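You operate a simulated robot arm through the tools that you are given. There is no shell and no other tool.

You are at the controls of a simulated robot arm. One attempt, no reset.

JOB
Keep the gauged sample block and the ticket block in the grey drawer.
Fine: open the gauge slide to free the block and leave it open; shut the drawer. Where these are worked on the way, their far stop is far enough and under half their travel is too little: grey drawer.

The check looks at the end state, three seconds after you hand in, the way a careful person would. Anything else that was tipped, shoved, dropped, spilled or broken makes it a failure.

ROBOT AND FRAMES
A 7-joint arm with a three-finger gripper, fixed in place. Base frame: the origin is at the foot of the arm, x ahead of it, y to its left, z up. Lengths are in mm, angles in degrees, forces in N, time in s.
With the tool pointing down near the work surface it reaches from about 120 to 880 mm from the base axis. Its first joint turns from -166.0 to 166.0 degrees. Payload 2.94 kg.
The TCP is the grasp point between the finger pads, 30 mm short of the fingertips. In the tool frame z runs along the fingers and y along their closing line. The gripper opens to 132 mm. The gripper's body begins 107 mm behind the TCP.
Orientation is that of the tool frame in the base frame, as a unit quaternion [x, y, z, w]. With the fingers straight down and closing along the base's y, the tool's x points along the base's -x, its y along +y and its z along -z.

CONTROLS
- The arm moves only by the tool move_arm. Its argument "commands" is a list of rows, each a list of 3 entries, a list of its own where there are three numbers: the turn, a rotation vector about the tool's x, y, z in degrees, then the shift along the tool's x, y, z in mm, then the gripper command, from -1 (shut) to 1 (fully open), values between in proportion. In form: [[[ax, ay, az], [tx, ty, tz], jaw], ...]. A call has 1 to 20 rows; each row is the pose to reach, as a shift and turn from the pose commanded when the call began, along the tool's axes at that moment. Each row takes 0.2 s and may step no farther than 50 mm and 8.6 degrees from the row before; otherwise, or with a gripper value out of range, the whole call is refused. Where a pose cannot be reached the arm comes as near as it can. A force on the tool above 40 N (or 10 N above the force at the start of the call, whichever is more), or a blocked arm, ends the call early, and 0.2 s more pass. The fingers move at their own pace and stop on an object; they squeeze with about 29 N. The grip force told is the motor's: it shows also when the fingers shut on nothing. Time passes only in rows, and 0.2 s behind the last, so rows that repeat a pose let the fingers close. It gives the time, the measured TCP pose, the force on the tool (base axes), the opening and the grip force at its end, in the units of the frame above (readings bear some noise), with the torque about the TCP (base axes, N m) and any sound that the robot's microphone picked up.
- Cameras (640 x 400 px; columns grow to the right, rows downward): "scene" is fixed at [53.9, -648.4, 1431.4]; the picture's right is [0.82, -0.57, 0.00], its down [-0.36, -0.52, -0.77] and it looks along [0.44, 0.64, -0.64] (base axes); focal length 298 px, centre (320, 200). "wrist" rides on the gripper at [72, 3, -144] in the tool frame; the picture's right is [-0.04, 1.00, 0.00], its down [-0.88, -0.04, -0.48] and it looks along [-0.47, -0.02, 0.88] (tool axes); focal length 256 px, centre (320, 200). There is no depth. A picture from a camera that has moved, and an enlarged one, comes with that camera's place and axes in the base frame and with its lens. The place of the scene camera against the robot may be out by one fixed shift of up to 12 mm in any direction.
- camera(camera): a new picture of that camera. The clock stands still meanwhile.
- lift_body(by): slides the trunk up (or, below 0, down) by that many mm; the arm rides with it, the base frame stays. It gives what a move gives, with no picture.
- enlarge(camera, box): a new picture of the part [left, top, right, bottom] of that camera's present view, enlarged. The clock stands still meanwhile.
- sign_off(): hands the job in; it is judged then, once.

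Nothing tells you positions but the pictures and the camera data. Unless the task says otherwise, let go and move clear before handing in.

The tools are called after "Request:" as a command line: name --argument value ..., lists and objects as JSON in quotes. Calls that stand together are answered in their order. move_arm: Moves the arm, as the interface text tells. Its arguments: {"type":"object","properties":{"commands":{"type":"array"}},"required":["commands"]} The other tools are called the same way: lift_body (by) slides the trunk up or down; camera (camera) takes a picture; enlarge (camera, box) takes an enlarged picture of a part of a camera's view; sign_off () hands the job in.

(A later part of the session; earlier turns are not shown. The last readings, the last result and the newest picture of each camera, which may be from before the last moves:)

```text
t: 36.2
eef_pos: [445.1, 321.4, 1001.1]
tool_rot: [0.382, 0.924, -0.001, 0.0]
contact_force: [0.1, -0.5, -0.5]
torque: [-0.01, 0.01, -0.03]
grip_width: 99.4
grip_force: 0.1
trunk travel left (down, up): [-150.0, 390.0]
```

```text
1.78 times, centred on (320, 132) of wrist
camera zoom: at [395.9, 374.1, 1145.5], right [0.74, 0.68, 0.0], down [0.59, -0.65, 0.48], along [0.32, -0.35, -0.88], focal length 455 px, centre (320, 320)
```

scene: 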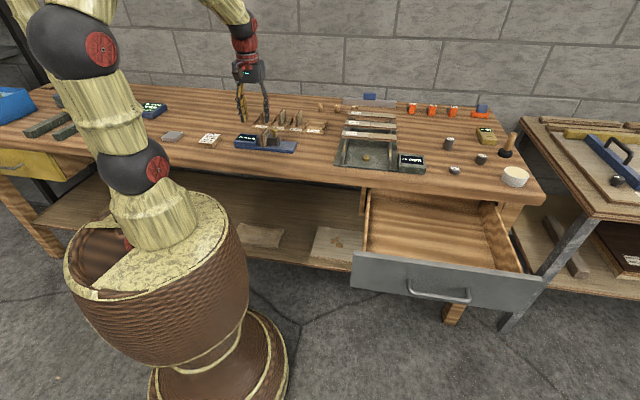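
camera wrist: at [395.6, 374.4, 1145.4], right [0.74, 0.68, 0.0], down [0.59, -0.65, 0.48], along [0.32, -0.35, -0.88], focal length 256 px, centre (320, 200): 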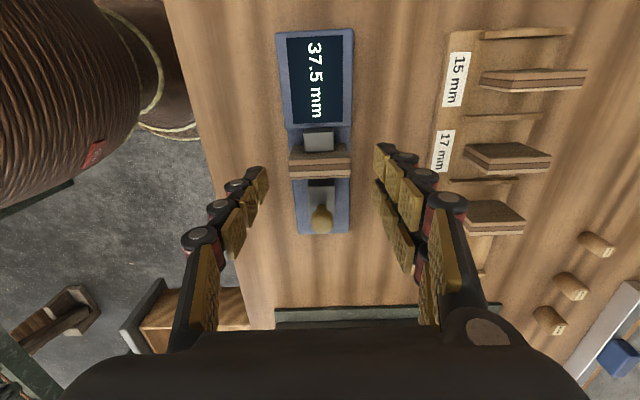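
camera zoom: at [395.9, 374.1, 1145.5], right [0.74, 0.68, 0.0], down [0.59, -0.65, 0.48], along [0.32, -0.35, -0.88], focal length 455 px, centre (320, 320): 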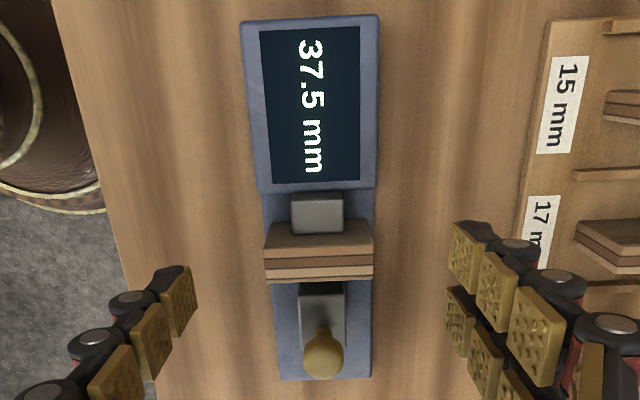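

The slide holds at 37.5 mm, so the block is free; I'll push the slide fully to its stop once the block is out. Now I line up over the block with the fingers straddling its 61 mm width.

Request:
move_arm --commands '[[[0, 0, 0], [-10, -0.6, 15], 0.5], [[0, 0, 0], [-20.8, -1.3, 30], 0.5], [[0, 0, 0], [-20.8, -1.3, 45], 0.5], [[0, 0, 0], [-20.8, -1.3, 45], 0.5]]'

Request:
camera --camera "wrist"

Request:
enlarge --camera "scene" --box '[190, 80, 350, 180]'

```text
t: 37.2
eef_pos: [456.2, 306.7, 958.2]
tool_rot: [0.383, 0.924, 0.0, 0.0]
contact_force: [0.5, 0.0, -0.3]
torque: [-0.01, -0.02, -0.02]
grip_width: 99.1
grip_force: 0.2
trunk travel left (down, up): [-150.0, 390.0]
```

```text
taken
camera wrist: at [408.0, 358.9, 1101.1], right [0.74, 0.68, 0.0], down [0.59, -0.65, 0.48], along [0.32, -0.35, -0.88], focal length 256 px, centre (320, 200)
```

wrist: 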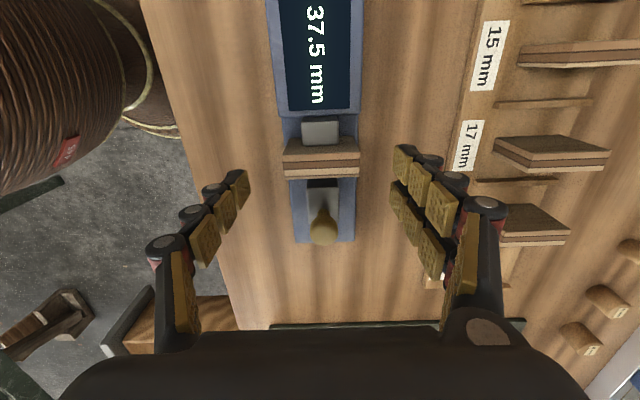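

```text
4.00 times, centred on (270, 130) of scene
camera zoom: at [53.9, -648.4, 1431.4], right [0.82, -0.57, 0.0], down [-0.36, -0.52, -0.77], along [0.44, 0.64, -0.64], focal length 1192 px, centre (520, 480)
```

zoom: 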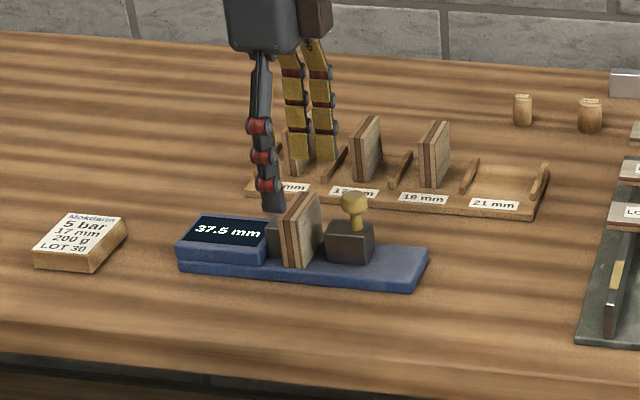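

I'll zoom in to confirm the block's centre against the fingers before lowering.

Request:
enlarge --camera "wrist" --box '[240, 100, 400, 200]'

```text
4.00 times, centred on (320, 150) of wrist
camera zoom: at [408.0, 358.9, 1101.1], right [0.74, 0.68, 0.0], down [0.59, -0.65, 0.48], along [0.32, -0.35, -0.88], focal length 1024 px, centre (320, 400)
```

zoom: 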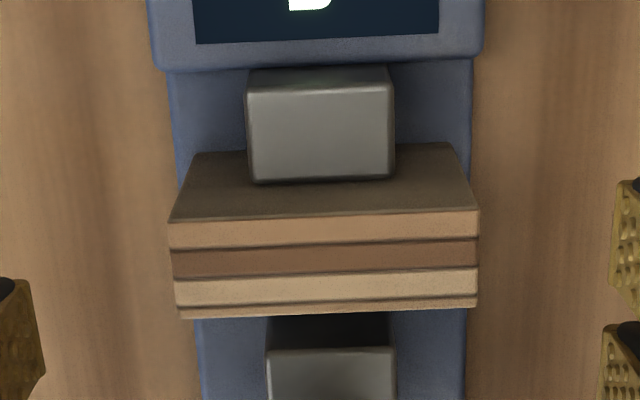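

The block is centred at about u 109, n 540, within a few millimetres of the tool. I'll lower to 40 mm above the base plate and close gently on it.

Request:
move_arm --commands '[[[0, 0, 0], [-2, 0.5, 15], 0.3], [[0, 0, 0], [-3.5, 0.8, 30], 0.3], [[0, 0, 0], [-3.5, 0.8, 45], 0.3], [[0, 0, 0], [-3.5, 0.8, 60], 0.3], [[0, 0, 0], [-3.5, 0.8, 60], 0.3], [[0, 0, 0], [-3.5, 0.8, 60], 0.1], [[0, 0, 0], [-3.5, 0.8, 60], -0.1], [[0, 0, 0], [-3.5, 0.8, 60], -1], [[0, 0, 0], [-3.5, 0.8, 60], -1], [[0, 0, 0], [-3.5, 0.8, 60], -1]]'

Request:
camera --camera "wrist"

Request:
enlarge --camera "scene" --box '[190, 80, 350, 180]'

```text
t: 39.4
eef_pos: [457.6, 304.0, 898.2]
tool_rot: [0.383, 0.924, 0.0, 0.0]
contact_force: [1.1, 0.6, 0.8]
torque: [0.01, -0.01, -0.02]
grip_width: 58.9
grip_force: 28.7
trunk travel left (down, up): [-150.0, 390.0]
```

```text
taken
camera wrist: at [409.3, 357.2, 1041.9], right [0.74, 0.68, 0.0], down [0.59, -0.65, 0.48], along [0.32, -0.35, -0.88], focal length 256 px, centre (320, 200)
```

wrist: 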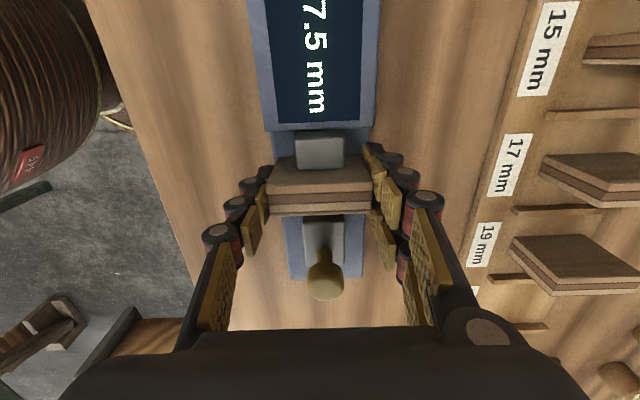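

```text
4.00 times, centred on (270, 130) of scene
camera zoom: at [53.9, -648.4, 1431.4], right [0.82, -0.57, 0.0], down [-0.36, -0.52, -0.77], along [0.44, 0.64, -0.64], focal length 1192 px, centre (520, 480)
```

zoom: 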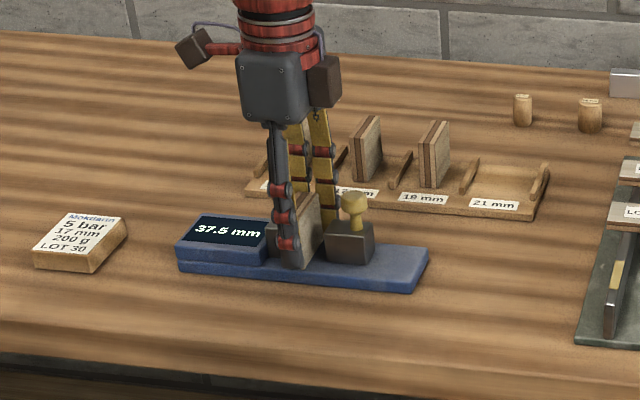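

The fingers hold the block at 58.9 mm width. I'll lift it straight up clear of the gauge.

Request:
move_arm --commands '[[[0, 0, 0], [0, 0, -5], -1], [[0, 0, 0], [0, 0, -15], -1], [[0, 0, 0], [0, 0, -35], -1], [[0, 0, 0], [0, 0, -60], -1], [[0, 0, 0], [0, 0, -90], -1], [[0, 0, 0], [0, 0, -120], -1], [[0, 0, 0], [0, 0, -120], -1]]'

Request:
enlarge --camera "scene" --box '[190, 60, 350, 180]'

Request:
camera --camera "wrist"

```text
t: 41.0
eef_pos: [456.2, 304.6, 1018.7]
tool_rot: [0.382, 0.924, 0.0, -0.001]
contact_force: [-0.1, 0.2, 0.1]
torque: [0.0, 0.02, -0.01]
grip_width: 58.8
grip_force: 29.3
trunk travel left (down, up): [-150.0, 390.0]
```

```text
3.33 times, centred on (270, 120) of scene
camera zoom: at [53.9, -648.4, 1431.4], right [0.82, -0.57, 0.0], down [-0.36, -0.52, -0.77], along [0.44, 0.64, -0.64], focal length 994 px, centre (487, 467)
```

zoom: 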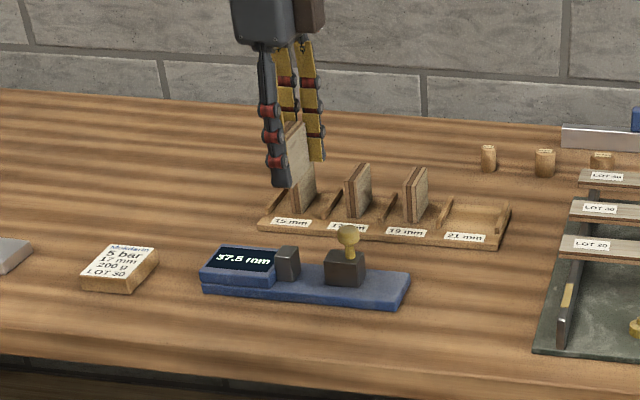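

```text
taken
camera wrist: at [408.0, 357.6, 1163.3], right [0.74, 0.68, 0.0], down [0.59, -0.65, 0.48], along [0.32, -0.35, -0.88], focal length 256 px, centre (320, 200)
```

wrist: 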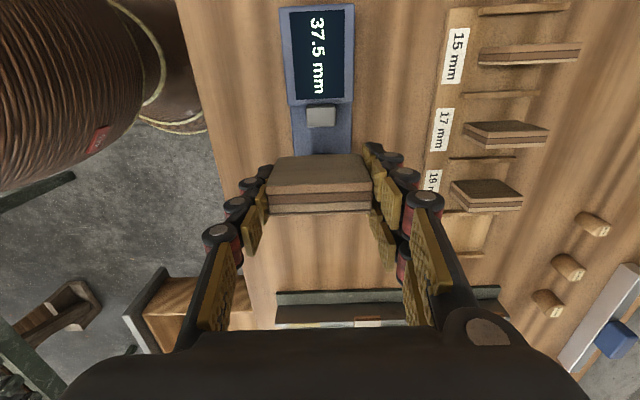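

The block is held firmly, and the gauge is empty and open. I'll carry the block high over to the open drawer.

Request:
move_arm --commands '[[[0, 0, 0], [-36, -22, 0], -1], [[0, 0, 0], [-73, -44, 0], -1], [[0, 0, 0], [-110, -66, 0], -1], [[0, 0, 0], [-146, -88, 0], -1], [[0, 0, 0], [-183, -110, 0], -1], [[0, 0, 0], [-220, -132, 0], -1], [[0, 0, 0], [-256, -154, 0], -1], [[0, 0, 0], [-293, -176, 0], -1], [[0, 0, 0], [-330, -198, 0], -1], [[0, 0, 0], [-366, -220, 0], -1], [[0, 0, 0], [-403, -242, 0], -1], [[0, 0, 0], [-440, -264, 0], -1], [[0, 0, 0], [-476, -286, 0], -1], [[0, 0, 0], [-513, -308, 0], -1], [[0, 0, 0], [-513, -308, 0], -1]]'

Request:
camera --camera "wrist"

Request:
camera --camera "scene"

```text
t: 44.2
eef_pos: [603.2, -279.8, 1018.5]
tool_rot: [0.383, 0.924, 0.0, 0.0]
contact_force: [0.6, 0.1, -0.6]
torque: [0.0, 0.0, -0.06]
grip_width: 58.9
grip_force: 28.9
trunk travel left (down, up): [-150.0, 390.0]
```

```text
taken
camera wrist: at [555.2, -226.6, 1162.4], right [0.74, 0.68, 0.0], down [0.59, -0.65, 0.48], along [0.32, -0.35, -0.88], focal length 256 px, centre (320, 200)
```

wrist: 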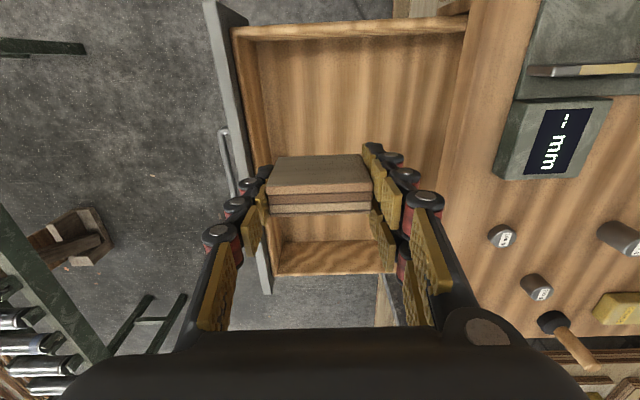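

```text
taken
```

scene: 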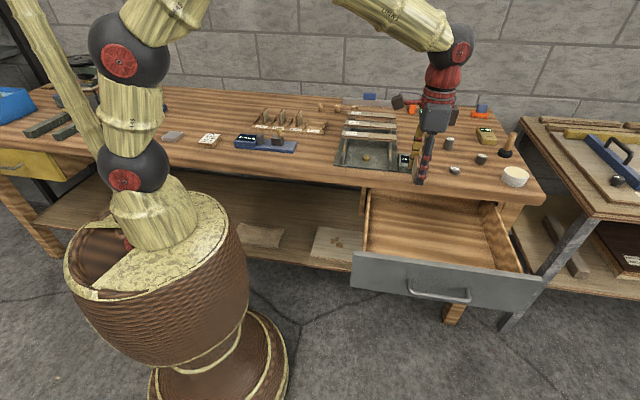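

The drawer interior is in view and the carried block is clear above it. I'll zoom in to work out the floor height.

Request:
enlarge --camera "wrist" --box '[200, 0, 480, 175]'

Request:
enlarge --camera "wrist" --box '[200, 160, 440, 310]'

Request:
enlarge --camera "scene" --box '[340, 170, 560, 308]'

```text
2.29 times, centred on (340, 88) of wrist
camera zoom: at [555.2, -226.6, 1162.4], right [0.74, 0.68, 0.0], down [0.59, -0.65, 0.48], along [0.32, -0.35, -0.88], focal length 585 px, centre (274, 457)
```

zoom: 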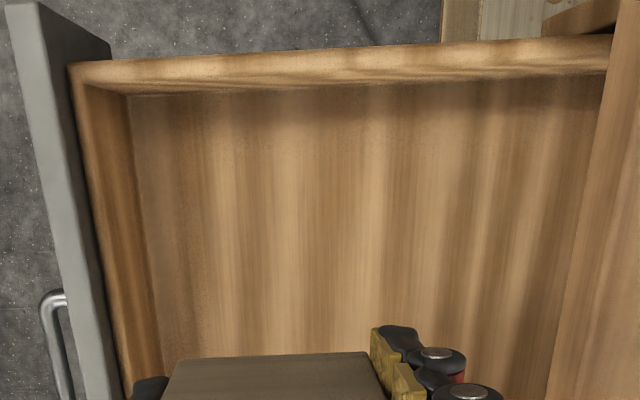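

```text
2.67 times, centred on (320, 235) of wrist
camera zoom: at [555.2, -226.6, 1162.4], right [0.74, 0.68, 0.0], down [0.59, -0.65, 0.48], along [0.32, -0.35, -0.88], focal length 683 px, centre (320, 107)
```

zoom: 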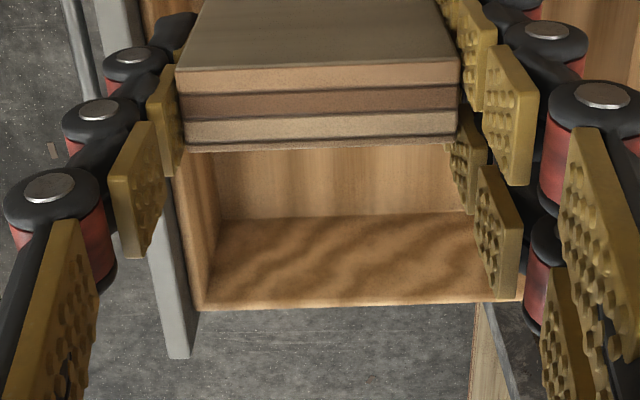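

```text
2.90 times, centred on (450, 239) of scene
camera zoom: at [53.9, -648.4, 1431.4], right [0.82, -0.57, 0.0], down [-0.36, -0.52, -0.77], along [0.44, 0.64, -0.64], focal length 864 px, centre (-57, 87)
```

zoom: 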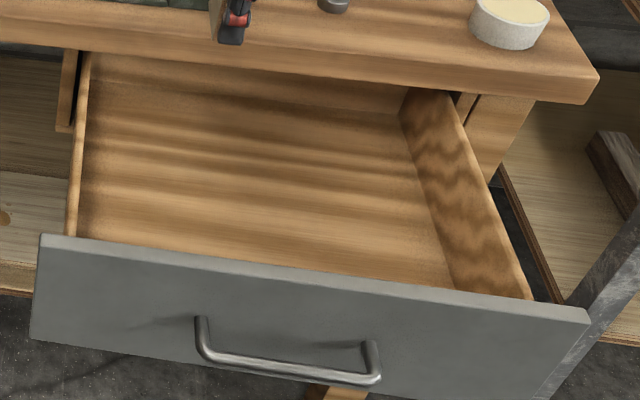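

The drawer walls and floor are clear. I'll move further over the drawer and partway down, staying above the wall tops, to triangulate the floor from a second viewpoint.

Request:
move_arm --commands '[[[0, 0, 0], [-20, 5, 20], -1], [[0, 0, 0], [-40, 10, 45], -1], [[0, 0, 0], [-57, 15, 70], -1], [[0, 0, 0], [-57, 15, 95], -1], [[0, 0, 0], [-57, 15, 118], -1], [[0, 0, 0], [-57, 15, 118], -1]]'

Request:
camera --camera "wrist"

Request:
enlarge --camera "scene" --box '[340, 120, 560, 308]'

```text
t: 45.6
eef_pos: [654.0, -306.8, 898.8]
tool_rot: [0.383, 0.924, 0.001, 0.0]
contact_force: [0.4, 0.2, -1.5]
torque: [0.04, 0.01, 0.0]
grip_width: 58.8
grip_force: 29.1
trunk travel left (down, up): [-150.0, 390.0]
```

```text
taken
camera wrist: at [605.3, -254.0, 1042.6], right [0.74, 0.68, 0.0], down [0.59, -0.65, 0.48], along [0.32, -0.35, -0.88], focal length 256 px, centre (320, 200)
```

wrist: 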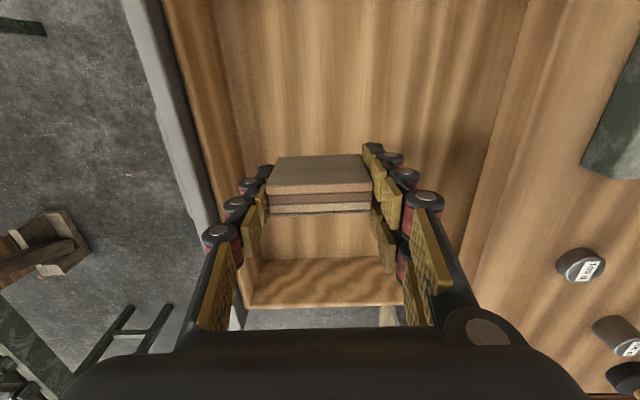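

```text
2.13 times, centred on (450, 214) of scene
camera zoom: at [53.9, -648.4, 1431.4], right [0.82, -0.57, 0.0], down [-0.36, -0.52, -0.77], along [0.44, 0.64, -0.64], focal length 634 px, centre (43, 170)
```

zoom: 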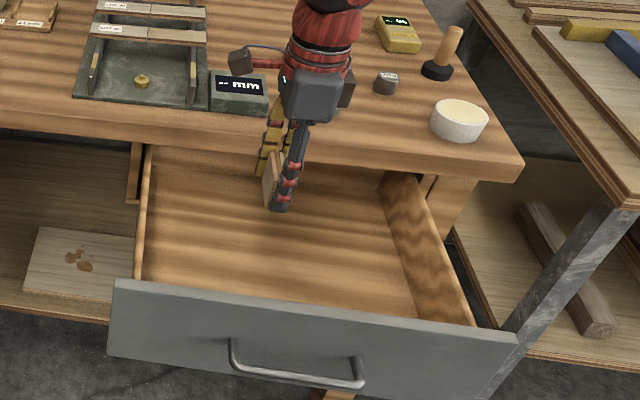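

My estimate of the floor is z ≈ 690–710. I'll lower the block into the drawer quickly at first, then feel for the floor in small steps.

Request:
move_arm --commands '[[[0, 0, 0], [0, 0, 25], -1], [[0, 0, 0], [0, 0, 50], -1], [[0, 0, 0], [0, 0, 75], -1], [[0, 0, 0], [0, 0, 100], -1], [[0, 0, 0], [0, 0, 120], -1], [[0, 0, 0], [0, 0, 130], -1], [[0, 0, 0], [0, 0, 130], -1]]'

Request:
enlarge --camera "scene" --box '[340, 120, 560, 308]'

Request:
camera --camera "wrist"

```text
t: 47.2
eef_pos: [654.6, -306.8, 770.2]
tool_rot: [0.382, 0.924, 0.0, 0.001]
contact_force: [-0.3, -0.9, -0.6]
torque: [-0.02, 0.0, -0.01]
grip_width: 58.9
grip_force: 28.8
trunk travel left (down, up): [-150.0, 390.0]
```

```text
2.13 times, centred on (450, 214) of scene
camera zoom: at [53.9, -648.4, 1431.4], right [0.82, -0.57, 0.0], down [-0.36, -0.52, -0.77], along [0.44, 0.64, -0.64], focal length 634 px, centre (43, 170)
```

zoom: 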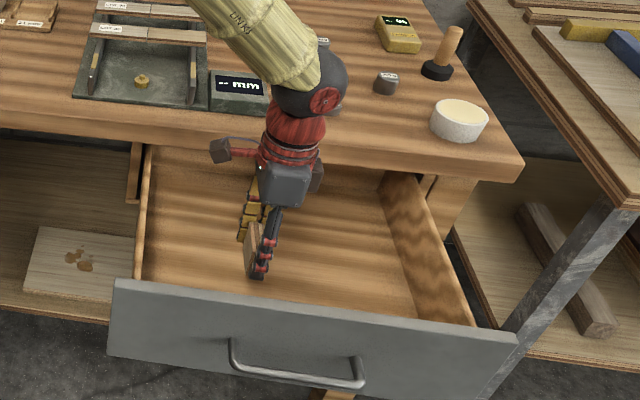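

```text
taken
camera wrist: at [605.6, -253.9, 913.7], right [0.74, 0.68, 0.0], down [0.59, -0.65, 0.48], along [0.32, -0.35, -0.88], focal length 256 px, centre (320, 200)
```

wrist: 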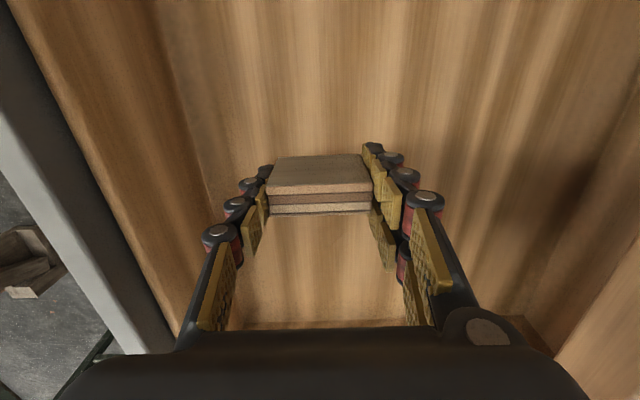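

The block hangs inside the drawer, still above the floor. I'll lower it in small steps and watch the force.

Request:
move_arm --commands '[[[0, 0, 0], [0, 0, 4], -1], [[0, 0, 0], [0, 0, 8], -1], [[0, 0, 0], [0, 0, 12], -1], [[0, 0, 0], [0, 0, 12], -1]]'

Request:
enlarge --camera "scene" --box '[380, 160, 480, 260]'

```text
t: 48.2
eef_pos: [654.7, -306.0, 756.4]
tool_rot: [0.383, 0.924, 0.0, 0.001]
contact_force: [0.2, 0.1, 0.0]
torque: [0.02, 0.01, -0.01]
grip_width: 58.6
grip_force: 28.8
trunk travel left (down, up): [-150.0, 390.0]
```

```text
4.00 times, centred on (430, 210) of scene
camera zoom: at [53.9, -648.4, 1431.4], right [0.82, -0.57, 0.0], down [-0.36, -0.52, -0.77], along [0.44, 0.64, -0.64], focal length 1192 px, centre (-120, 160)
```

zoom: 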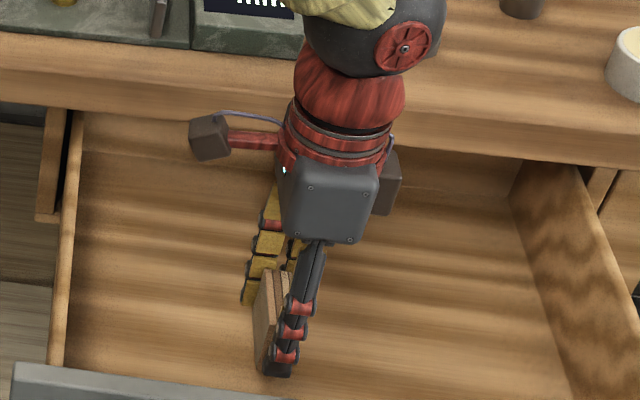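

No contact yet. I'll go lower in small steps.

Request:
move_arm --commands '[[[0, 0, 0], [0, 0, 3], -1], [[0, 0, 0], [0, 0, 6], -1], [[0, 0, 0], [0, 0, 9], -1], [[0, 0, 0], [0, 0, 9], -1]]'

```text
t: 49.2
eef_pos: [654.9, -306.9, 748.5]
tool_rot: [0.383, 0.924, 0.0, 0.0]
contact_force: [0.1, 0.4, -0.4]
torque: [0.03, 0.0, -0.01]
grip_width: 58.6
grip_force: 29.0
trunk travel left (down, up): [-150.0, 390.0]
```

The force is still near zero, so the block is not on the floor yet. I'll continue down.

Request:
move_arm --commands '[[[0, 0, 0], [0, 0, 3], -1], [[0, 0, 0], [0, 0, 6], -1], [[0, 0, 0], [0, 0, 9], -1], [[0, 0, 0], [0, 0, 9], -1]]'

```text
t: 50.2
eef_pos: [654.8, -306.1, 739.7]
tool_rot: [0.383, 0.924, 0.0, 0.0]
contact_force: [-0.1, -0.1, -1.0]
torque: [-0.04, -0.01, 0.04]
grip_width: 58.7
grip_force: 29.2
trunk travel left (down, up): [-150.0, 390.0]
```

Request:
enlarge --camera "scene" --box '[400, 200, 460, 260]'

Request:
move_arm --commands '[[[0, 0, 0], [0, 0, 2], -1], [[0, 0, 0], [0, 0, 4], -1], [[0, 0, 0], [0, 0, 6], -1], [[0, 0, 0], [0, 0, 6], -1]]'

```text
6.67 times, centred on (430, 230) of scene
camera zoom: at [53.9, -648.4, 1431.4], right [0.82, -0.57, 0.0], down [-0.36, -0.52, -0.77], along [0.44, 0.64, -0.64], focal length 1987 px, centre (-413, 0)
```

zoom: 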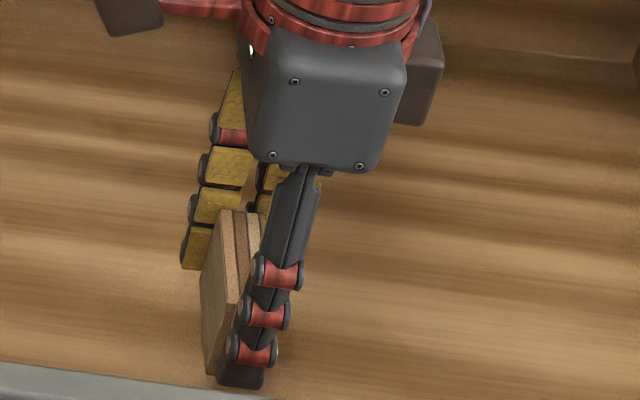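

```text
t: 51.2
eef_pos: [653.6, -306.9, 733.0]
tool_rot: [0.383, 0.924, 0.0, 0.0]
contact_force: [0.3, -0.5, -0.6]
torque: [0.01, 0.01, 0.01]
grip_width: 58.9
grip_force: 29.0
trunk travel left (down, up): [-150.0, 390.0]
```

Still free. I'll keep lowering in small steps.

Request:
move_arm --commands '[[[0, 0, 0], [0, 0, 2], -1], [[0, 0, 0], [0, 0, 4], -1], [[0, 0, 0], [0, 0, 6], -1], [[0, 0, 0], [0, 0, 6], -1]]'

Request:
enlarge --camera "scene" --box '[400, 200, 460, 260]'

```text
t: 52.2
eef_pos: [654.2, -306.7, 727.2]
tool_rot: [0.383, 0.924, 0.001, 0.0]
contact_force: [0.7, 0.6, -0.3]
torque: [0.01, 0.0, 0.02]
grip_width: 58.9
grip_force: 28.6
trunk travel left (down, up): [-150.0, 390.0]
```

```text
6.67 times, centred on (430, 230) of scene
camera zoom: at [53.9, -648.4, 1431.4], right [0.82, -0.57, 0.0], down [-0.36, -0.52, -0.77], along [0.44, 0.64, -0.64], focal length 1987 px, centre (-413, 0)
```

zoom: 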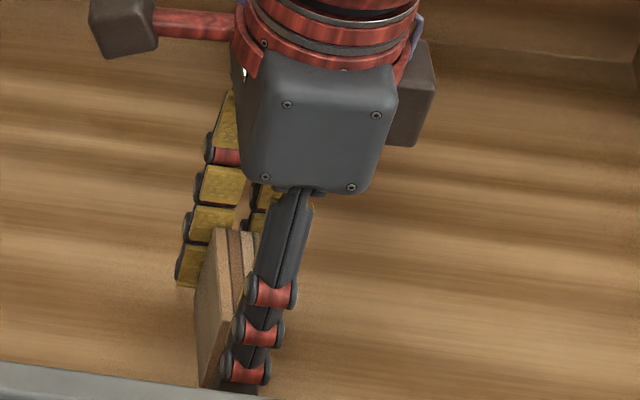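

No contact force yet, and the block is close to the floor. I'll continue gently.

Request:
move_arm --commands '[[[0, 0, 0], [0, 0, 2], -1], [[0, 0, 0], [0, 0, 4], -1], [[0, 0, 0], [0, 0, 6], -1], [[0, 0, 0], [0, 0, 6], -1]]'

```text
t: 53.2
eef_pos: [653.2, -306.0, 721.4]
tool_rot: [0.383, 0.924, 0.0, 0.0]
contact_force: [0.4, 0.0, -0.7]
torque: [0.01, 0.0, 0.02]
grip_width: 58.7
grip_force: 28.7
trunk travel left (down, up): [-150.0, 390.0]
```

Request:
move_arm --commands '[[[0, 0, 0], [0, 0, 2], -1], [[0, 0, 0], [0, 0, 4], -1], [[0, 0, 0], [0, 0, 6], -1], [[0, 0, 0], [0, 0, 6], -1]]'

Request:
camera --camera "wrist"

Request:
enlarge --camera "scene" --box '[390, 190, 470, 270]'

```text
t: 54.2
eef_pos: [653.5, -306.4, 716.8]
tool_rot: [0.383, 0.924, -0.001, 0.001]
contact_force: [-2.9, 0.2, 13.1]
torque: [0.08, 0.13, -0.03]
grip_width: 58.8
grip_force: 29.2
trunk travel left (down, up): [-150.0, 390.0]
```

```text
taken
camera wrist: at [605.3, -253.9, 860.5], right [0.74, 0.68, 0.0], down [0.59, -0.65, 0.48], along [0.32, -0.35, -0.88], focal length 256 px, centre (320, 200)
```

wrist: 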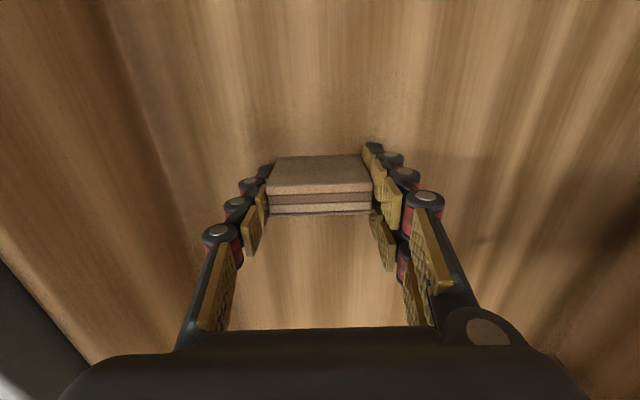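

```text
5.00 times, centred on (430, 230) of scene
camera zoom: at [53.9, -648.4, 1431.4], right [0.82, -0.57, 0.0], down [-0.36, -0.52, -0.77], along [0.44, 0.64, -0.64], focal length 1490 px, centre (-230, 50)
```

zoom: 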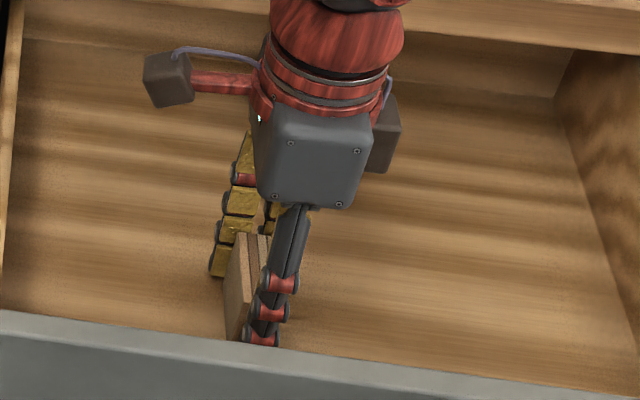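

Contact: 13 N upward at TCP z ≈ 717, so the block is resting on the drawer floor at z ≈ 674. I'll relieve the pressure, open the fingers and rise straight out.

Request:
move_arm --commands '[[[0, 0, 0], [0, 0, -1.5], -1], [[0, 0, 0], [0, 0, -1.5], -0.05], [[0, 0, 0], [0, 0, -1.5], 0.05], [[0, 0, 0], [0, 0, -1.5], 0.15], [[0, 0, 0], [0, 0, -1.5], 0.2], [[0, 0, 0], [0, 0, -1.5], 0.2], [[0, 0, 0], [0, 0, -15], 0.2], [[0, 0, 0], [0, 0, -40], 0.2], [[0, 0, 0], [0, 0, -80], 0.2], [[0, 0, 0], [0, 0, -125], 0.2], [[0, 0, 0], [0, 0, -170], 0.2], [[0, 0, 0], [0, 0, -215], 0.2], [[0, 0, 0], [0, 0, -260], 0.2], [[0, 0, 0], [0, 0, -300], 0.2]]'

Request:
camera --camera "wrist"

Request:
enlarge --camera "scene" --box '[340, 120, 560, 308]'

```text
t: 57.2
eef_pos: [651.7, -304.9, 1017.5]
tool_rot: [0.382, 0.924, 0.0, 0.0]
contact_force: [-0.4, -0.2, -0.5]
torque: [-0.02, -0.02, 0.02]
grip_width: 79.5
grip_force: 0.1
trunk travel left (down, up): [-150.0, 390.0]
```

```text
taken
camera wrist: at [603.8, -253.0, 1161.6], right [0.74, 0.68, 0.0], down [0.59, -0.65, 0.47], along [0.32, -0.35, -0.88], focal length 256 px, centre (320, 200)
```

wrist: 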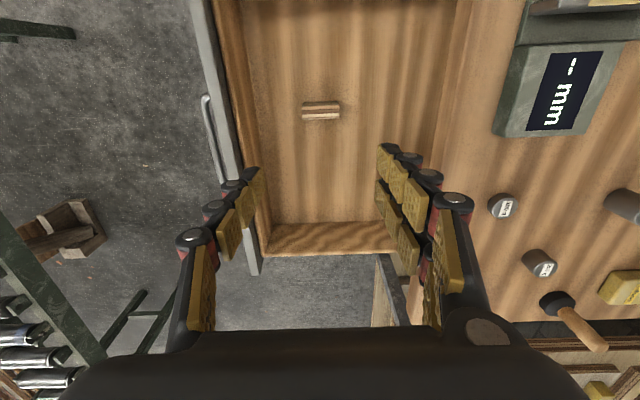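

```text
2.13 times, centred on (450, 214) of scene
camera zoom: at [53.9, -648.4, 1431.4], right [0.82, -0.57, 0.0], down [-0.36, -0.52, -0.77], along [0.44, 0.64, -0.64], focal length 634 px, centre (43, 170)
```

zoom: 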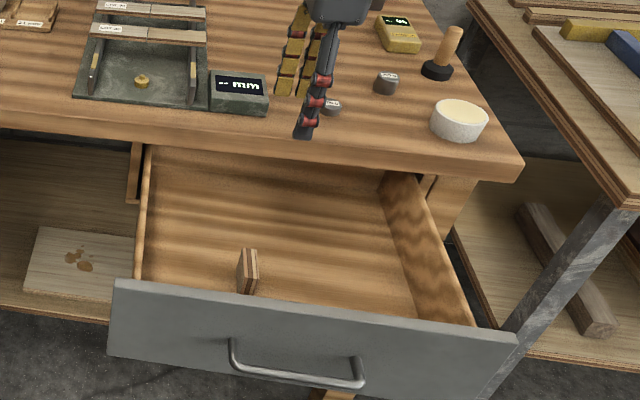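

The sample block is standing in the drawer. Next I go back to the gauge with the fingers shut, to push the slide fully to its stop before fetching the ticket block.

Request:
move_arm --commands '[[[0, 0, 0], [40, 21, 0], 0], [[0, 0, 0], [80, 42, 0], -0.5], [[0, 0, 0], [120, 63, 0], -1], [[0, 0, 0], [160, 84, 0], -1], [[0, 0, 0], [200, 105, 0], -1], [[0, 0, 0], [240, 127, 0], -1], [[0, 0, 0], [280, 148, 0], -1], [[0, 0, 0], [320, 169, 0], -1], [[0, 0, 0], [360, 190, 0], -1], [[0, 0, 0], [400, 211, 0], -1], [[0, 0, 0], [440, 232, 5], -1], [[0, 0, 0], [480, 253, 10], -1], [[0, 0, 0], [520, 274, 15], -1], [[0, 0, 0], [559, 295, 17], -1], [[0, 0, 0], [559, 295, 17], -1]]'

Request:
camera --camera "wrist"

Request:
enlarge --camera "wrist" --box '[240, 60, 400, 220]'

```text
t: 60.4
eef_pos: [469.4, 296.5, 996.8]
tool_rot: [0.384, 0.923, 0.0, 0.0]
contact_force: [0.1, -0.2, -0.1]
torque: [-0.05, -0.04, 0.05]
grip_width: 0.0
grip_force: 27.6
trunk travel left (down, up): [-150.0, 390.0]
```

```text
taken
camera wrist: at [420.2, 350.0, 1140.8], right [0.74, 0.68, 0.0], down [0.59, -0.65, 0.48], along [0.32, -0.35, -0.88], focal length 256 px, centre (320, 200)
```

wrist: 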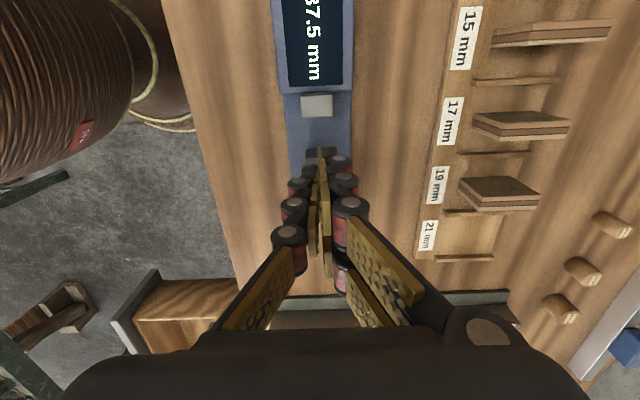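

```text
2.50 times, centred on (320, 140) of wrist
camera zoom: at [420.2, 350.0, 1140.8], right [0.74, 0.68, 0.0], down [0.59, -0.65, 0.48], along [0.32, -0.35, -0.88], focal length 640 px, centre (320, 350)
```

zoom: 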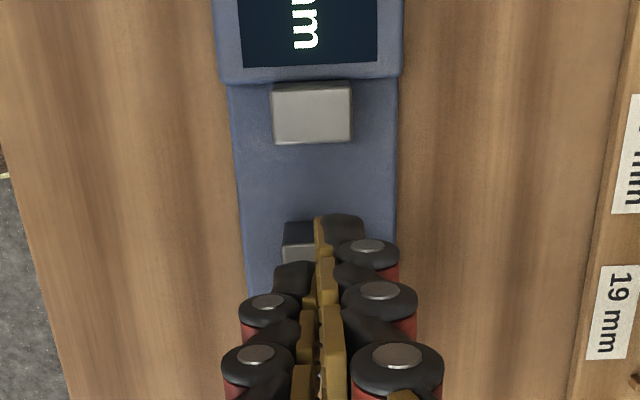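

The fingers are shut and hover over the gap between the fixed jaw and the slide. I'll shift 4 mm toward the middle of the gap and lower between them, keeping above the base plate.

Request:
move_arm --commands '[[[0, 0, 0], [4, -1, 20], -1], [[0, 0, 0], [4, -1, 40], -1], [[0, 0, 0], [4, -1, 60], -1], [[0, 0, 0], [4, -1, 80], -1], [[0, 0, 0], [4, -1, 93], -1], [[0, 0, 0], [4, -1, 93], -1]]'

Request:
enlarge --camera "scene" --box '[210, 100, 310, 170]'

Request:
camera --camera "wrist"

```text
t: 61.5
eef_pos: [465.7, 302.8, 921.5]
tool_rot: [0.383, 0.924, 0.004, 0.003]
contact_force: [-7.2, -6.1, 19.4]
torque: [0.12, 0.29, 0.12]
grip_width: 0.0
grip_force: 28.6
trunk travel left (down, up): [-150.0, 390.0]
stopped in row 5: the force on the tool passed its limit at 49 N (the readings are from after the stop); the commanded pose is now the measured one
```

```text
5.71 times, centred on (260, 135) of scene
camera zoom: at [53.9, -648.4, 1431.4], right [0.82, -0.57, 0.0], down [-0.36, -0.52, -0.77], along [0.44, 0.64, -0.64], focal length 1703 px, centre (663, 571)
```

zoom: 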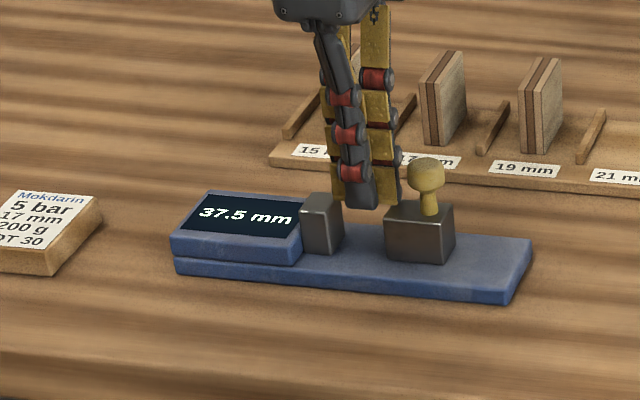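

```text
taken
camera wrist: at [415.9, 353.6, 1065.2], right [0.74, 0.68, 0.01], down [0.59, -0.65, 0.48], along [0.33, -0.35, -0.88], focal length 256 px, centre (320, 200)
```

wrist: 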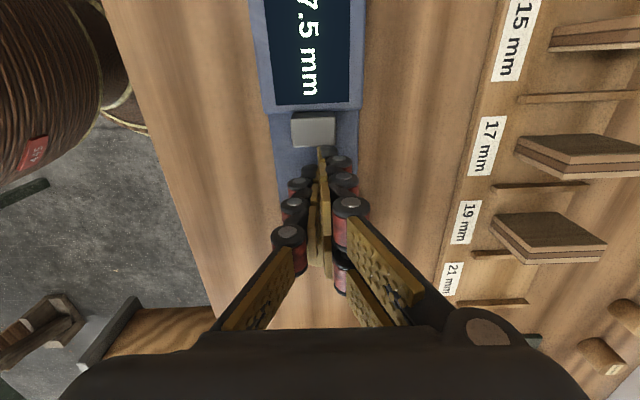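

The closed fingertips touched the top of the jaw and slide at z ≈ 891. The hand has one finger on one side and a pair on the other, so it is wider than the gap. Nothing moved and the display still shows 37.5. I'll rise and push on the knob from above the jaw height instead.

Request:
move_arm --commands '[[[0, 0, 0], [0, 0, -4], -1], [[0, 0, 0], [0, 0, -15], -1], [[0, 0, 0], [0, 0, -40], -1], [[0, 0, 0], [0, 0, -60], -1], [[0, 0, 0], [0, 0, -60], -1]]'

Request:
enlarge --camera "scene" --box '[210, 80, 310, 170]'

Request:
camera --camera "wrist"

```text
t: 62.7
eef_pos: [465.8, 302.1, 979.9]
tool_rot: [0.383, 0.924, 0.003, 0.002]
contact_force: [-0.1, -0.5, -0.4]
torque: [0.02, -0.02, 0.0]
grip_width: 0.1
grip_force: 28.2
trunk travel left (down, up): [-150.0, 390.0]
```

```text
4.44 times, centred on (260, 125) of scene
camera zoom: at [53.9, -648.4, 1431.4], right [0.82, -0.57, 0.0], down [-0.36, -0.52, -0.77], along [0.44, 0.64, -0.64], focal length 1325 px, centre (587, 533)
```

zoom: 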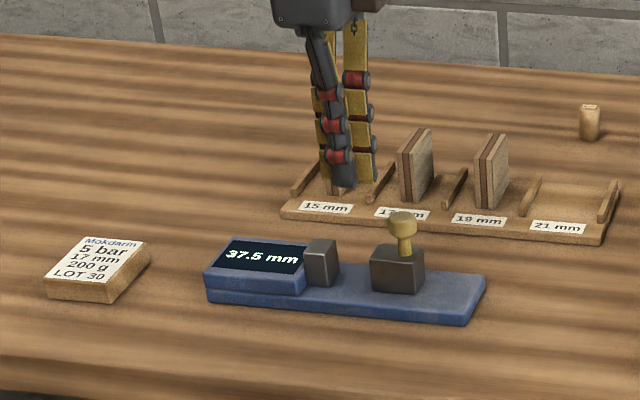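

```text
taken
camera wrist: at [416.5, 353.9, 1122.9], right [0.74, 0.68, 0.01], down [0.59, -0.65, 0.48], along [0.33, -0.35, -0.88], focal length 256 px, centre (320, 200)
```

wrist: 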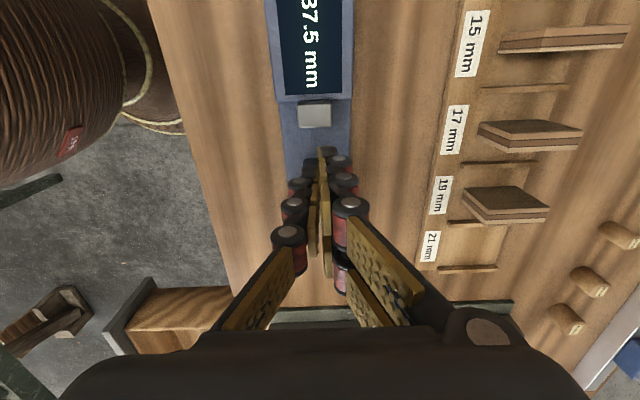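

The gauge is undisturbed and reads 37.5 mm. I'll come down beside the knob, with the tips above the jaw tops, and nudge the knob to the right.

Request:
move_arm --commands '[[[0, 0, 0], [11, -7, 10], -1], [[0, 0, 0], [11, -7, 25], -1], [[0, 0, 0], [11, -7, 40], -1], [[0, 0, 0], [11, -7, 52], -1], [[0, 0, 0], [4, -7, 52], -1], [[0, 0, 0], [0, -7, 52], -1], [[0, 0, 0], [0, -7, 52], -1]]'

Request:
enlarge --camera "scene" --box '[210, 80, 310, 170]'

```text
t: 64.3
eef_pos: [460.8, 297.6, 925.7]
tool_rot: [0.382, 0.924, 0.002, 0.002]
contact_force: [0.3, -0.4, 0.3]
torque: [0.03, 0.0, 0.0]
grip_width: 0.0
grip_force: 28.7
trunk travel left (down, up): [-150.0, 390.0]
```

```text
4.44 times, centred on (260, 125) of scene
camera zoom: at [53.9, -648.4, 1431.4], right [0.82, -0.57, 0.0], down [-0.36, -0.52, -0.77], along [0.44, 0.64, -0.64], focal length 1325 px, centre (587, 533)
```

zoom: 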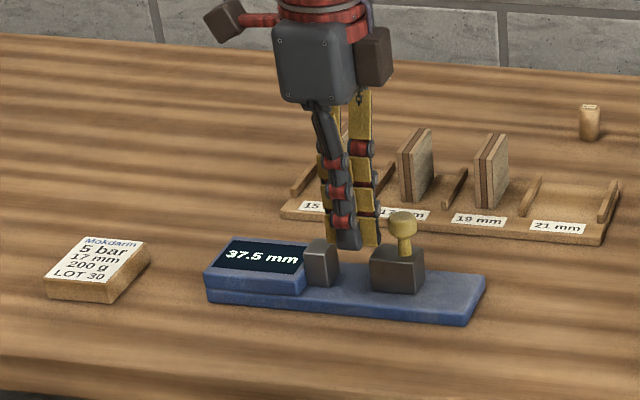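

The right finger's edge is about 8 mm short of the knob. I'll push in small steps and read the display.

Request:
move_arm --commands '[[[0, 0, 0], [-3, 0, -1], -1], [[0, 0, 0], [-6, 0, -1], -1], [[0, 0, 0], [-8, 0, -1], -1], [[0, 0, 0], [-10, 0, -1], -1], [[0, 0, 0], [-10, 0, -1], -1]]'

Request:
enlarge --camera "scene" --box '[210, 80, 310, 170]'

```text
t: 65.5
eef_pos: [469.2, 289.6, 927.2]
tool_rot: [0.382, 0.924, 0.003, 0.003]
contact_force: [-0.3, -0.6, 0.3]
torque: [0.03, 0.0, 0.0]
grip_width: 0.0
grip_force: 28.0
trunk travel left (down, up): [-150.0, 390.0]
```

```text
4.44 times, centred on (260, 125) of scene
camera zoom: at [53.9, -648.4, 1431.4], right [0.82, -0.57, 0.0], down [-0.36, -0.52, -0.77], along [0.44, 0.64, -0.64], focal length 1325 px, centre (587, 533)
```

zoom: 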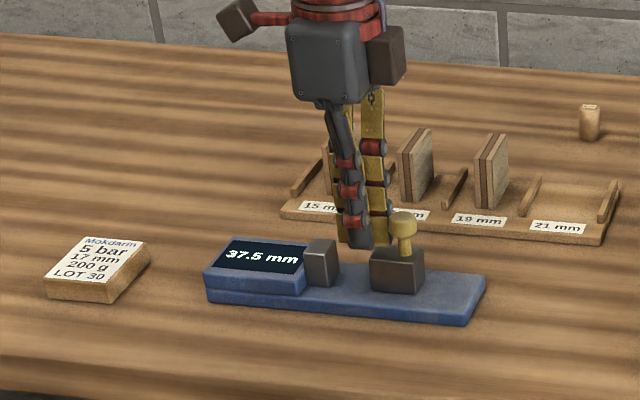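

No contact yet. I'll take another few millimetres.

Request:
move_arm --commands '[[[0, 0, 0], [-2, 0, 0], -1], [[0, 0, 0], [-4, 0, 0], -1], [[0, 0, 0], [-6, 0, 0], -1], [[0, 0, 0], [-6, 0, 0], -1]]'

Request:
enlarge --camera "scene" --box '[210, 80, 310, 170]'

```text
t: 66.5
eef_pos: [473.4, 285.3, 928.7]
tool_rot: [0.382, 0.924, 0.003, 0.003]
contact_force: [-0.4, 0.3, -0.2]
torque: [0.06, 0.01, 0.03]
grip_width: 0.0
grip_force: 28.4
trunk travel left (down, up): [-150.0, 390.0]
```

```text
4.44 times, centred on (260, 125) of scene
camera zoom: at [53.9, -648.4, 1431.4], right [0.82, -0.57, 0.0], down [-0.36, -0.52, -0.77], along [0.44, 0.64, -0.64], focal length 1325 px, centre (587, 533)
```

zoom: 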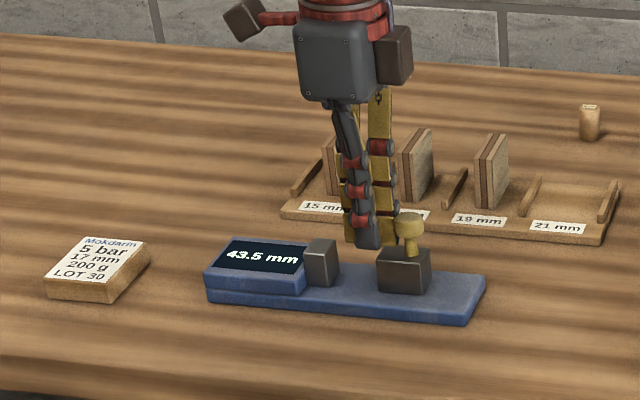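

The display has moved to 43.5 mm, so 40 was not the stop and the slide has more travel. I'll keep pushing.

Request:
move_arm --commands '[[[0, 0, 0], [-3, 0, 0], -1], [[0, 0, 0], [-6, 0, 0], -1], [[0, 0, 0], [-9, 0, 0], -1], [[0, 0, 0], [-12, 0, 0], -1], [[0, 0, 0], [-15, 0, 0], -1], [[0, 0, 0], [-15, 0, 0], -1]]'

Request:
enlarge --camera "scene" --box '[210, 80, 310, 170]'

```text
t: 67.3
eef_pos: [474.1, 283.2, 927.7]
tool_rot: [0.383, 0.924, 0.004, 0.0]
contact_force: [-19.7, 23.7, 6.2]
torque: [0.2, 0.06, 0.15]
grip_width: 0.2
grip_force: 28.8
trunk travel left (down, up): [-150.0, 390.0]
stopped in row 3: the force on the tool passed its limit at 43 N (the readings are from after the stop); the commanded pose is now the measured one
```

```text
4.44 times, centred on (260, 125) of scene
camera zoom: at [53.9, -648.4, 1431.4], right [0.82, -0.57, 0.0], down [-0.36, -0.52, -0.77], along [0.44, 0.64, -0.64], focal length 1325 px, centre (587, 533)
```

zoom: 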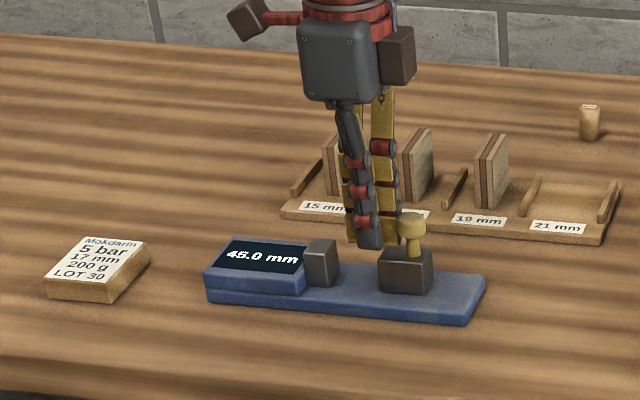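

The slide is at a firm stop, reading 45.0 mm. I'll back away from the knob and rise.

Request:
move_arm --commands '[[[0, 0, 0], [4, 0, 0], -1], [[0, 0, 0], [12, 0, 0], -1], [[0, 0, 0], [16, 0, -5], -1], [[0, 0, 0], [16, 0, -30], -1], [[0, 0, 0], [16, 0, -60], -1], [[0, 0, 0], [16, 0, -80], -1], [[0, 0, 0], [16, 0, -80], -1]]'

Request:
enlarge --camera "scene" --box '[150, 80, 310, 170]'

Request:
camera --camera "wrist"

```text
t: 68.9
eef_pos: [464.4, 292.7, 1007.5]
tool_rot: [0.382, 0.924, 0.004, 0.0]
contact_force: [-0.2, -1.0, -0.2]
torque: [0.0, -0.02, 0.01]
grip_width: 0.1
grip_force: 28.5
trunk travel left (down, up): [-150.0, 390.0]
```

```text
4.00 times, centred on (230, 125) of scene
camera zoom: at [53.9, -648.4, 1431.4], right [0.82, -0.57, 0.0], down [-0.36, -0.52, -0.77], along [0.44, 0.64, -0.64], focal length 1192 px, centre (680, 500)
```

zoom: 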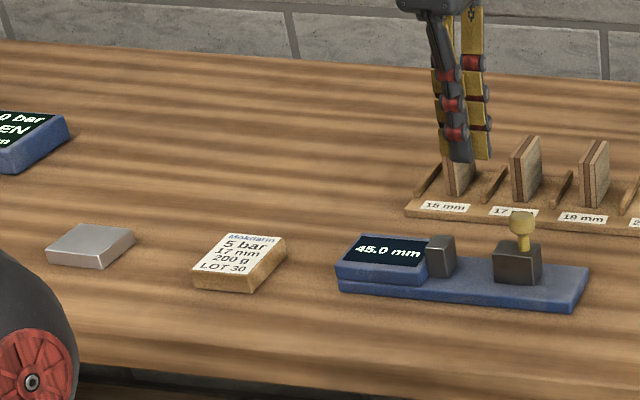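

```text
taken
camera wrist: at [415.6, 344.0, 1151.5], right [0.74, 0.68, 0.01], down [0.59, -0.65, 0.47], along [0.32, -0.34, -0.88], focal length 256 px, centre (320, 200)
```

wrist: 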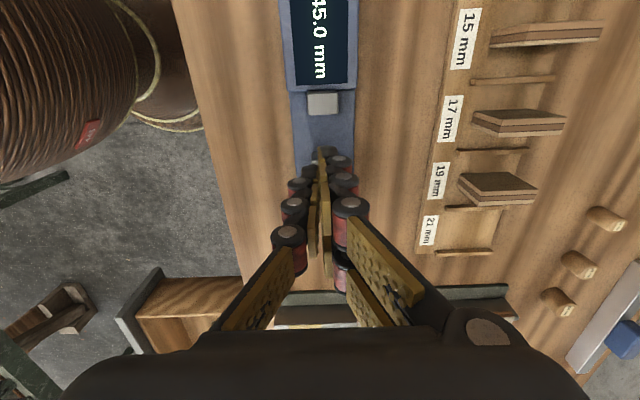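

The gauge slide stays open at 45.0 mm. Next is the ticket block, so I'll turn the tool a quarter turn back and move over to view it.

Request:
move_arm --commands '[[[0, 0, -8.2], [22, -6, 0], 0], [[0, 0, -16.4], [44, -12, 0], 0.5], [[0, 0, -24.6], [66, -18, 0], 1], [[0, 0, -32.8], [88, -23, 0], 1], [[0, 0, -41], [110, -29, 0], 1], [[0, 0, -49.2], [132, -34, 0], 1], [[0, 0, -57.4], [154, -40, 0], 1], [[0, 0, -65.6], [176, -46, 0], 1], [[0, 0, -73.8], [199, -51, 0], 1], [[0, 0, -82], [221, -57, 3], 1], [[0, 0, -90], [243, -62, 7], 1], [[0, 0, -90], [243, -62, 7], 1]]'

Request:
camera --camera "wrist"

Request:
camera --camera "scene"

```text
t: 71.5
eef_pos: [248.6, 419.1, 1003.0]
tool_rot: [-0.382, 0.924, 0.002, 0.002]
contact_force: [-0.2, 0.0, 0.3]
torque: [0.02, -0.01, -0.02]
grip_width: 131.9
grip_force: 0.0
trunk travel left (down, up): [-150.0, 390.0]
```

```text
taken
camera wrist: at [195.5, 369.3, 1144.3], right [-0.68, 0.74, 0.0], down [0.65, 0.59, 0.48], along [0.35, 0.33, -0.88], focal length 256 px, centre (320, 200)
```

wrist: 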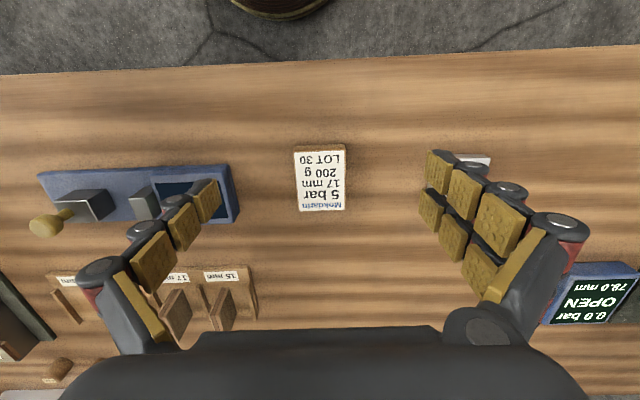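

```text
taken
```

scene: 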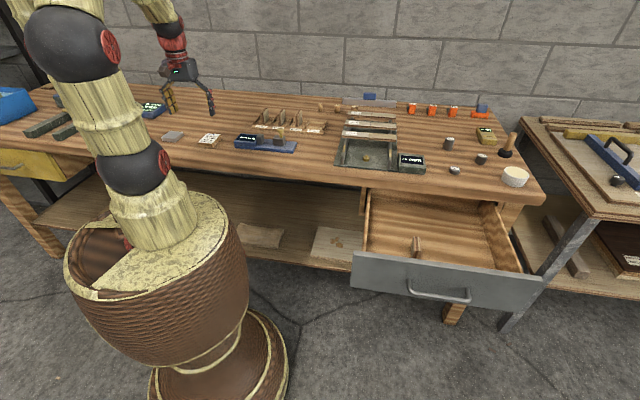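

Request:
enlarge --camera "wrist" --box '[240, 130, 400, 230]'

Request:
enlarge --camera "scene" --box '[150, 110, 250, 172]'

```text
4.00 times, centred on (320, 180) of wrist
camera zoom: at [195.5, 369.3, 1144.3], right [-0.68, 0.74, 0.0], down [0.65, 0.59, 0.48], along [0.35, 0.33, -0.88], focal length 1024 px, centre (320, 280)
```

zoom: 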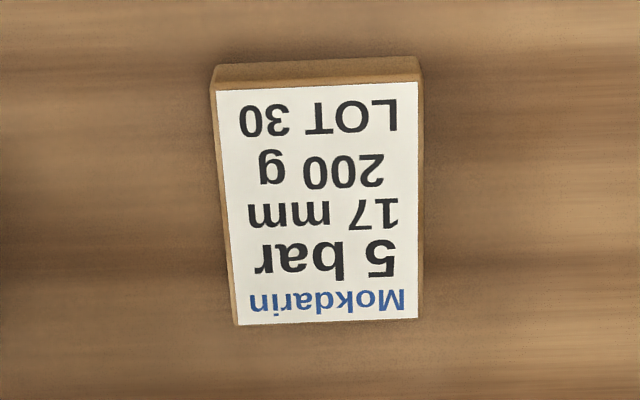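

```text
6.40 times, centred on (200, 141) of scene
camera zoom: at [53.9, -648.4, 1431.4], right [0.82, -0.57, 0.0], down [-0.36, -0.52, -0.77], along [0.44, 0.64, -0.64], focal length 1908 px, centre (1088, 578)
```

zoom: 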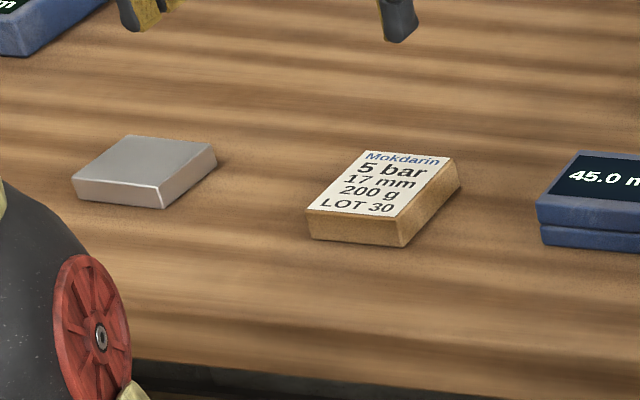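

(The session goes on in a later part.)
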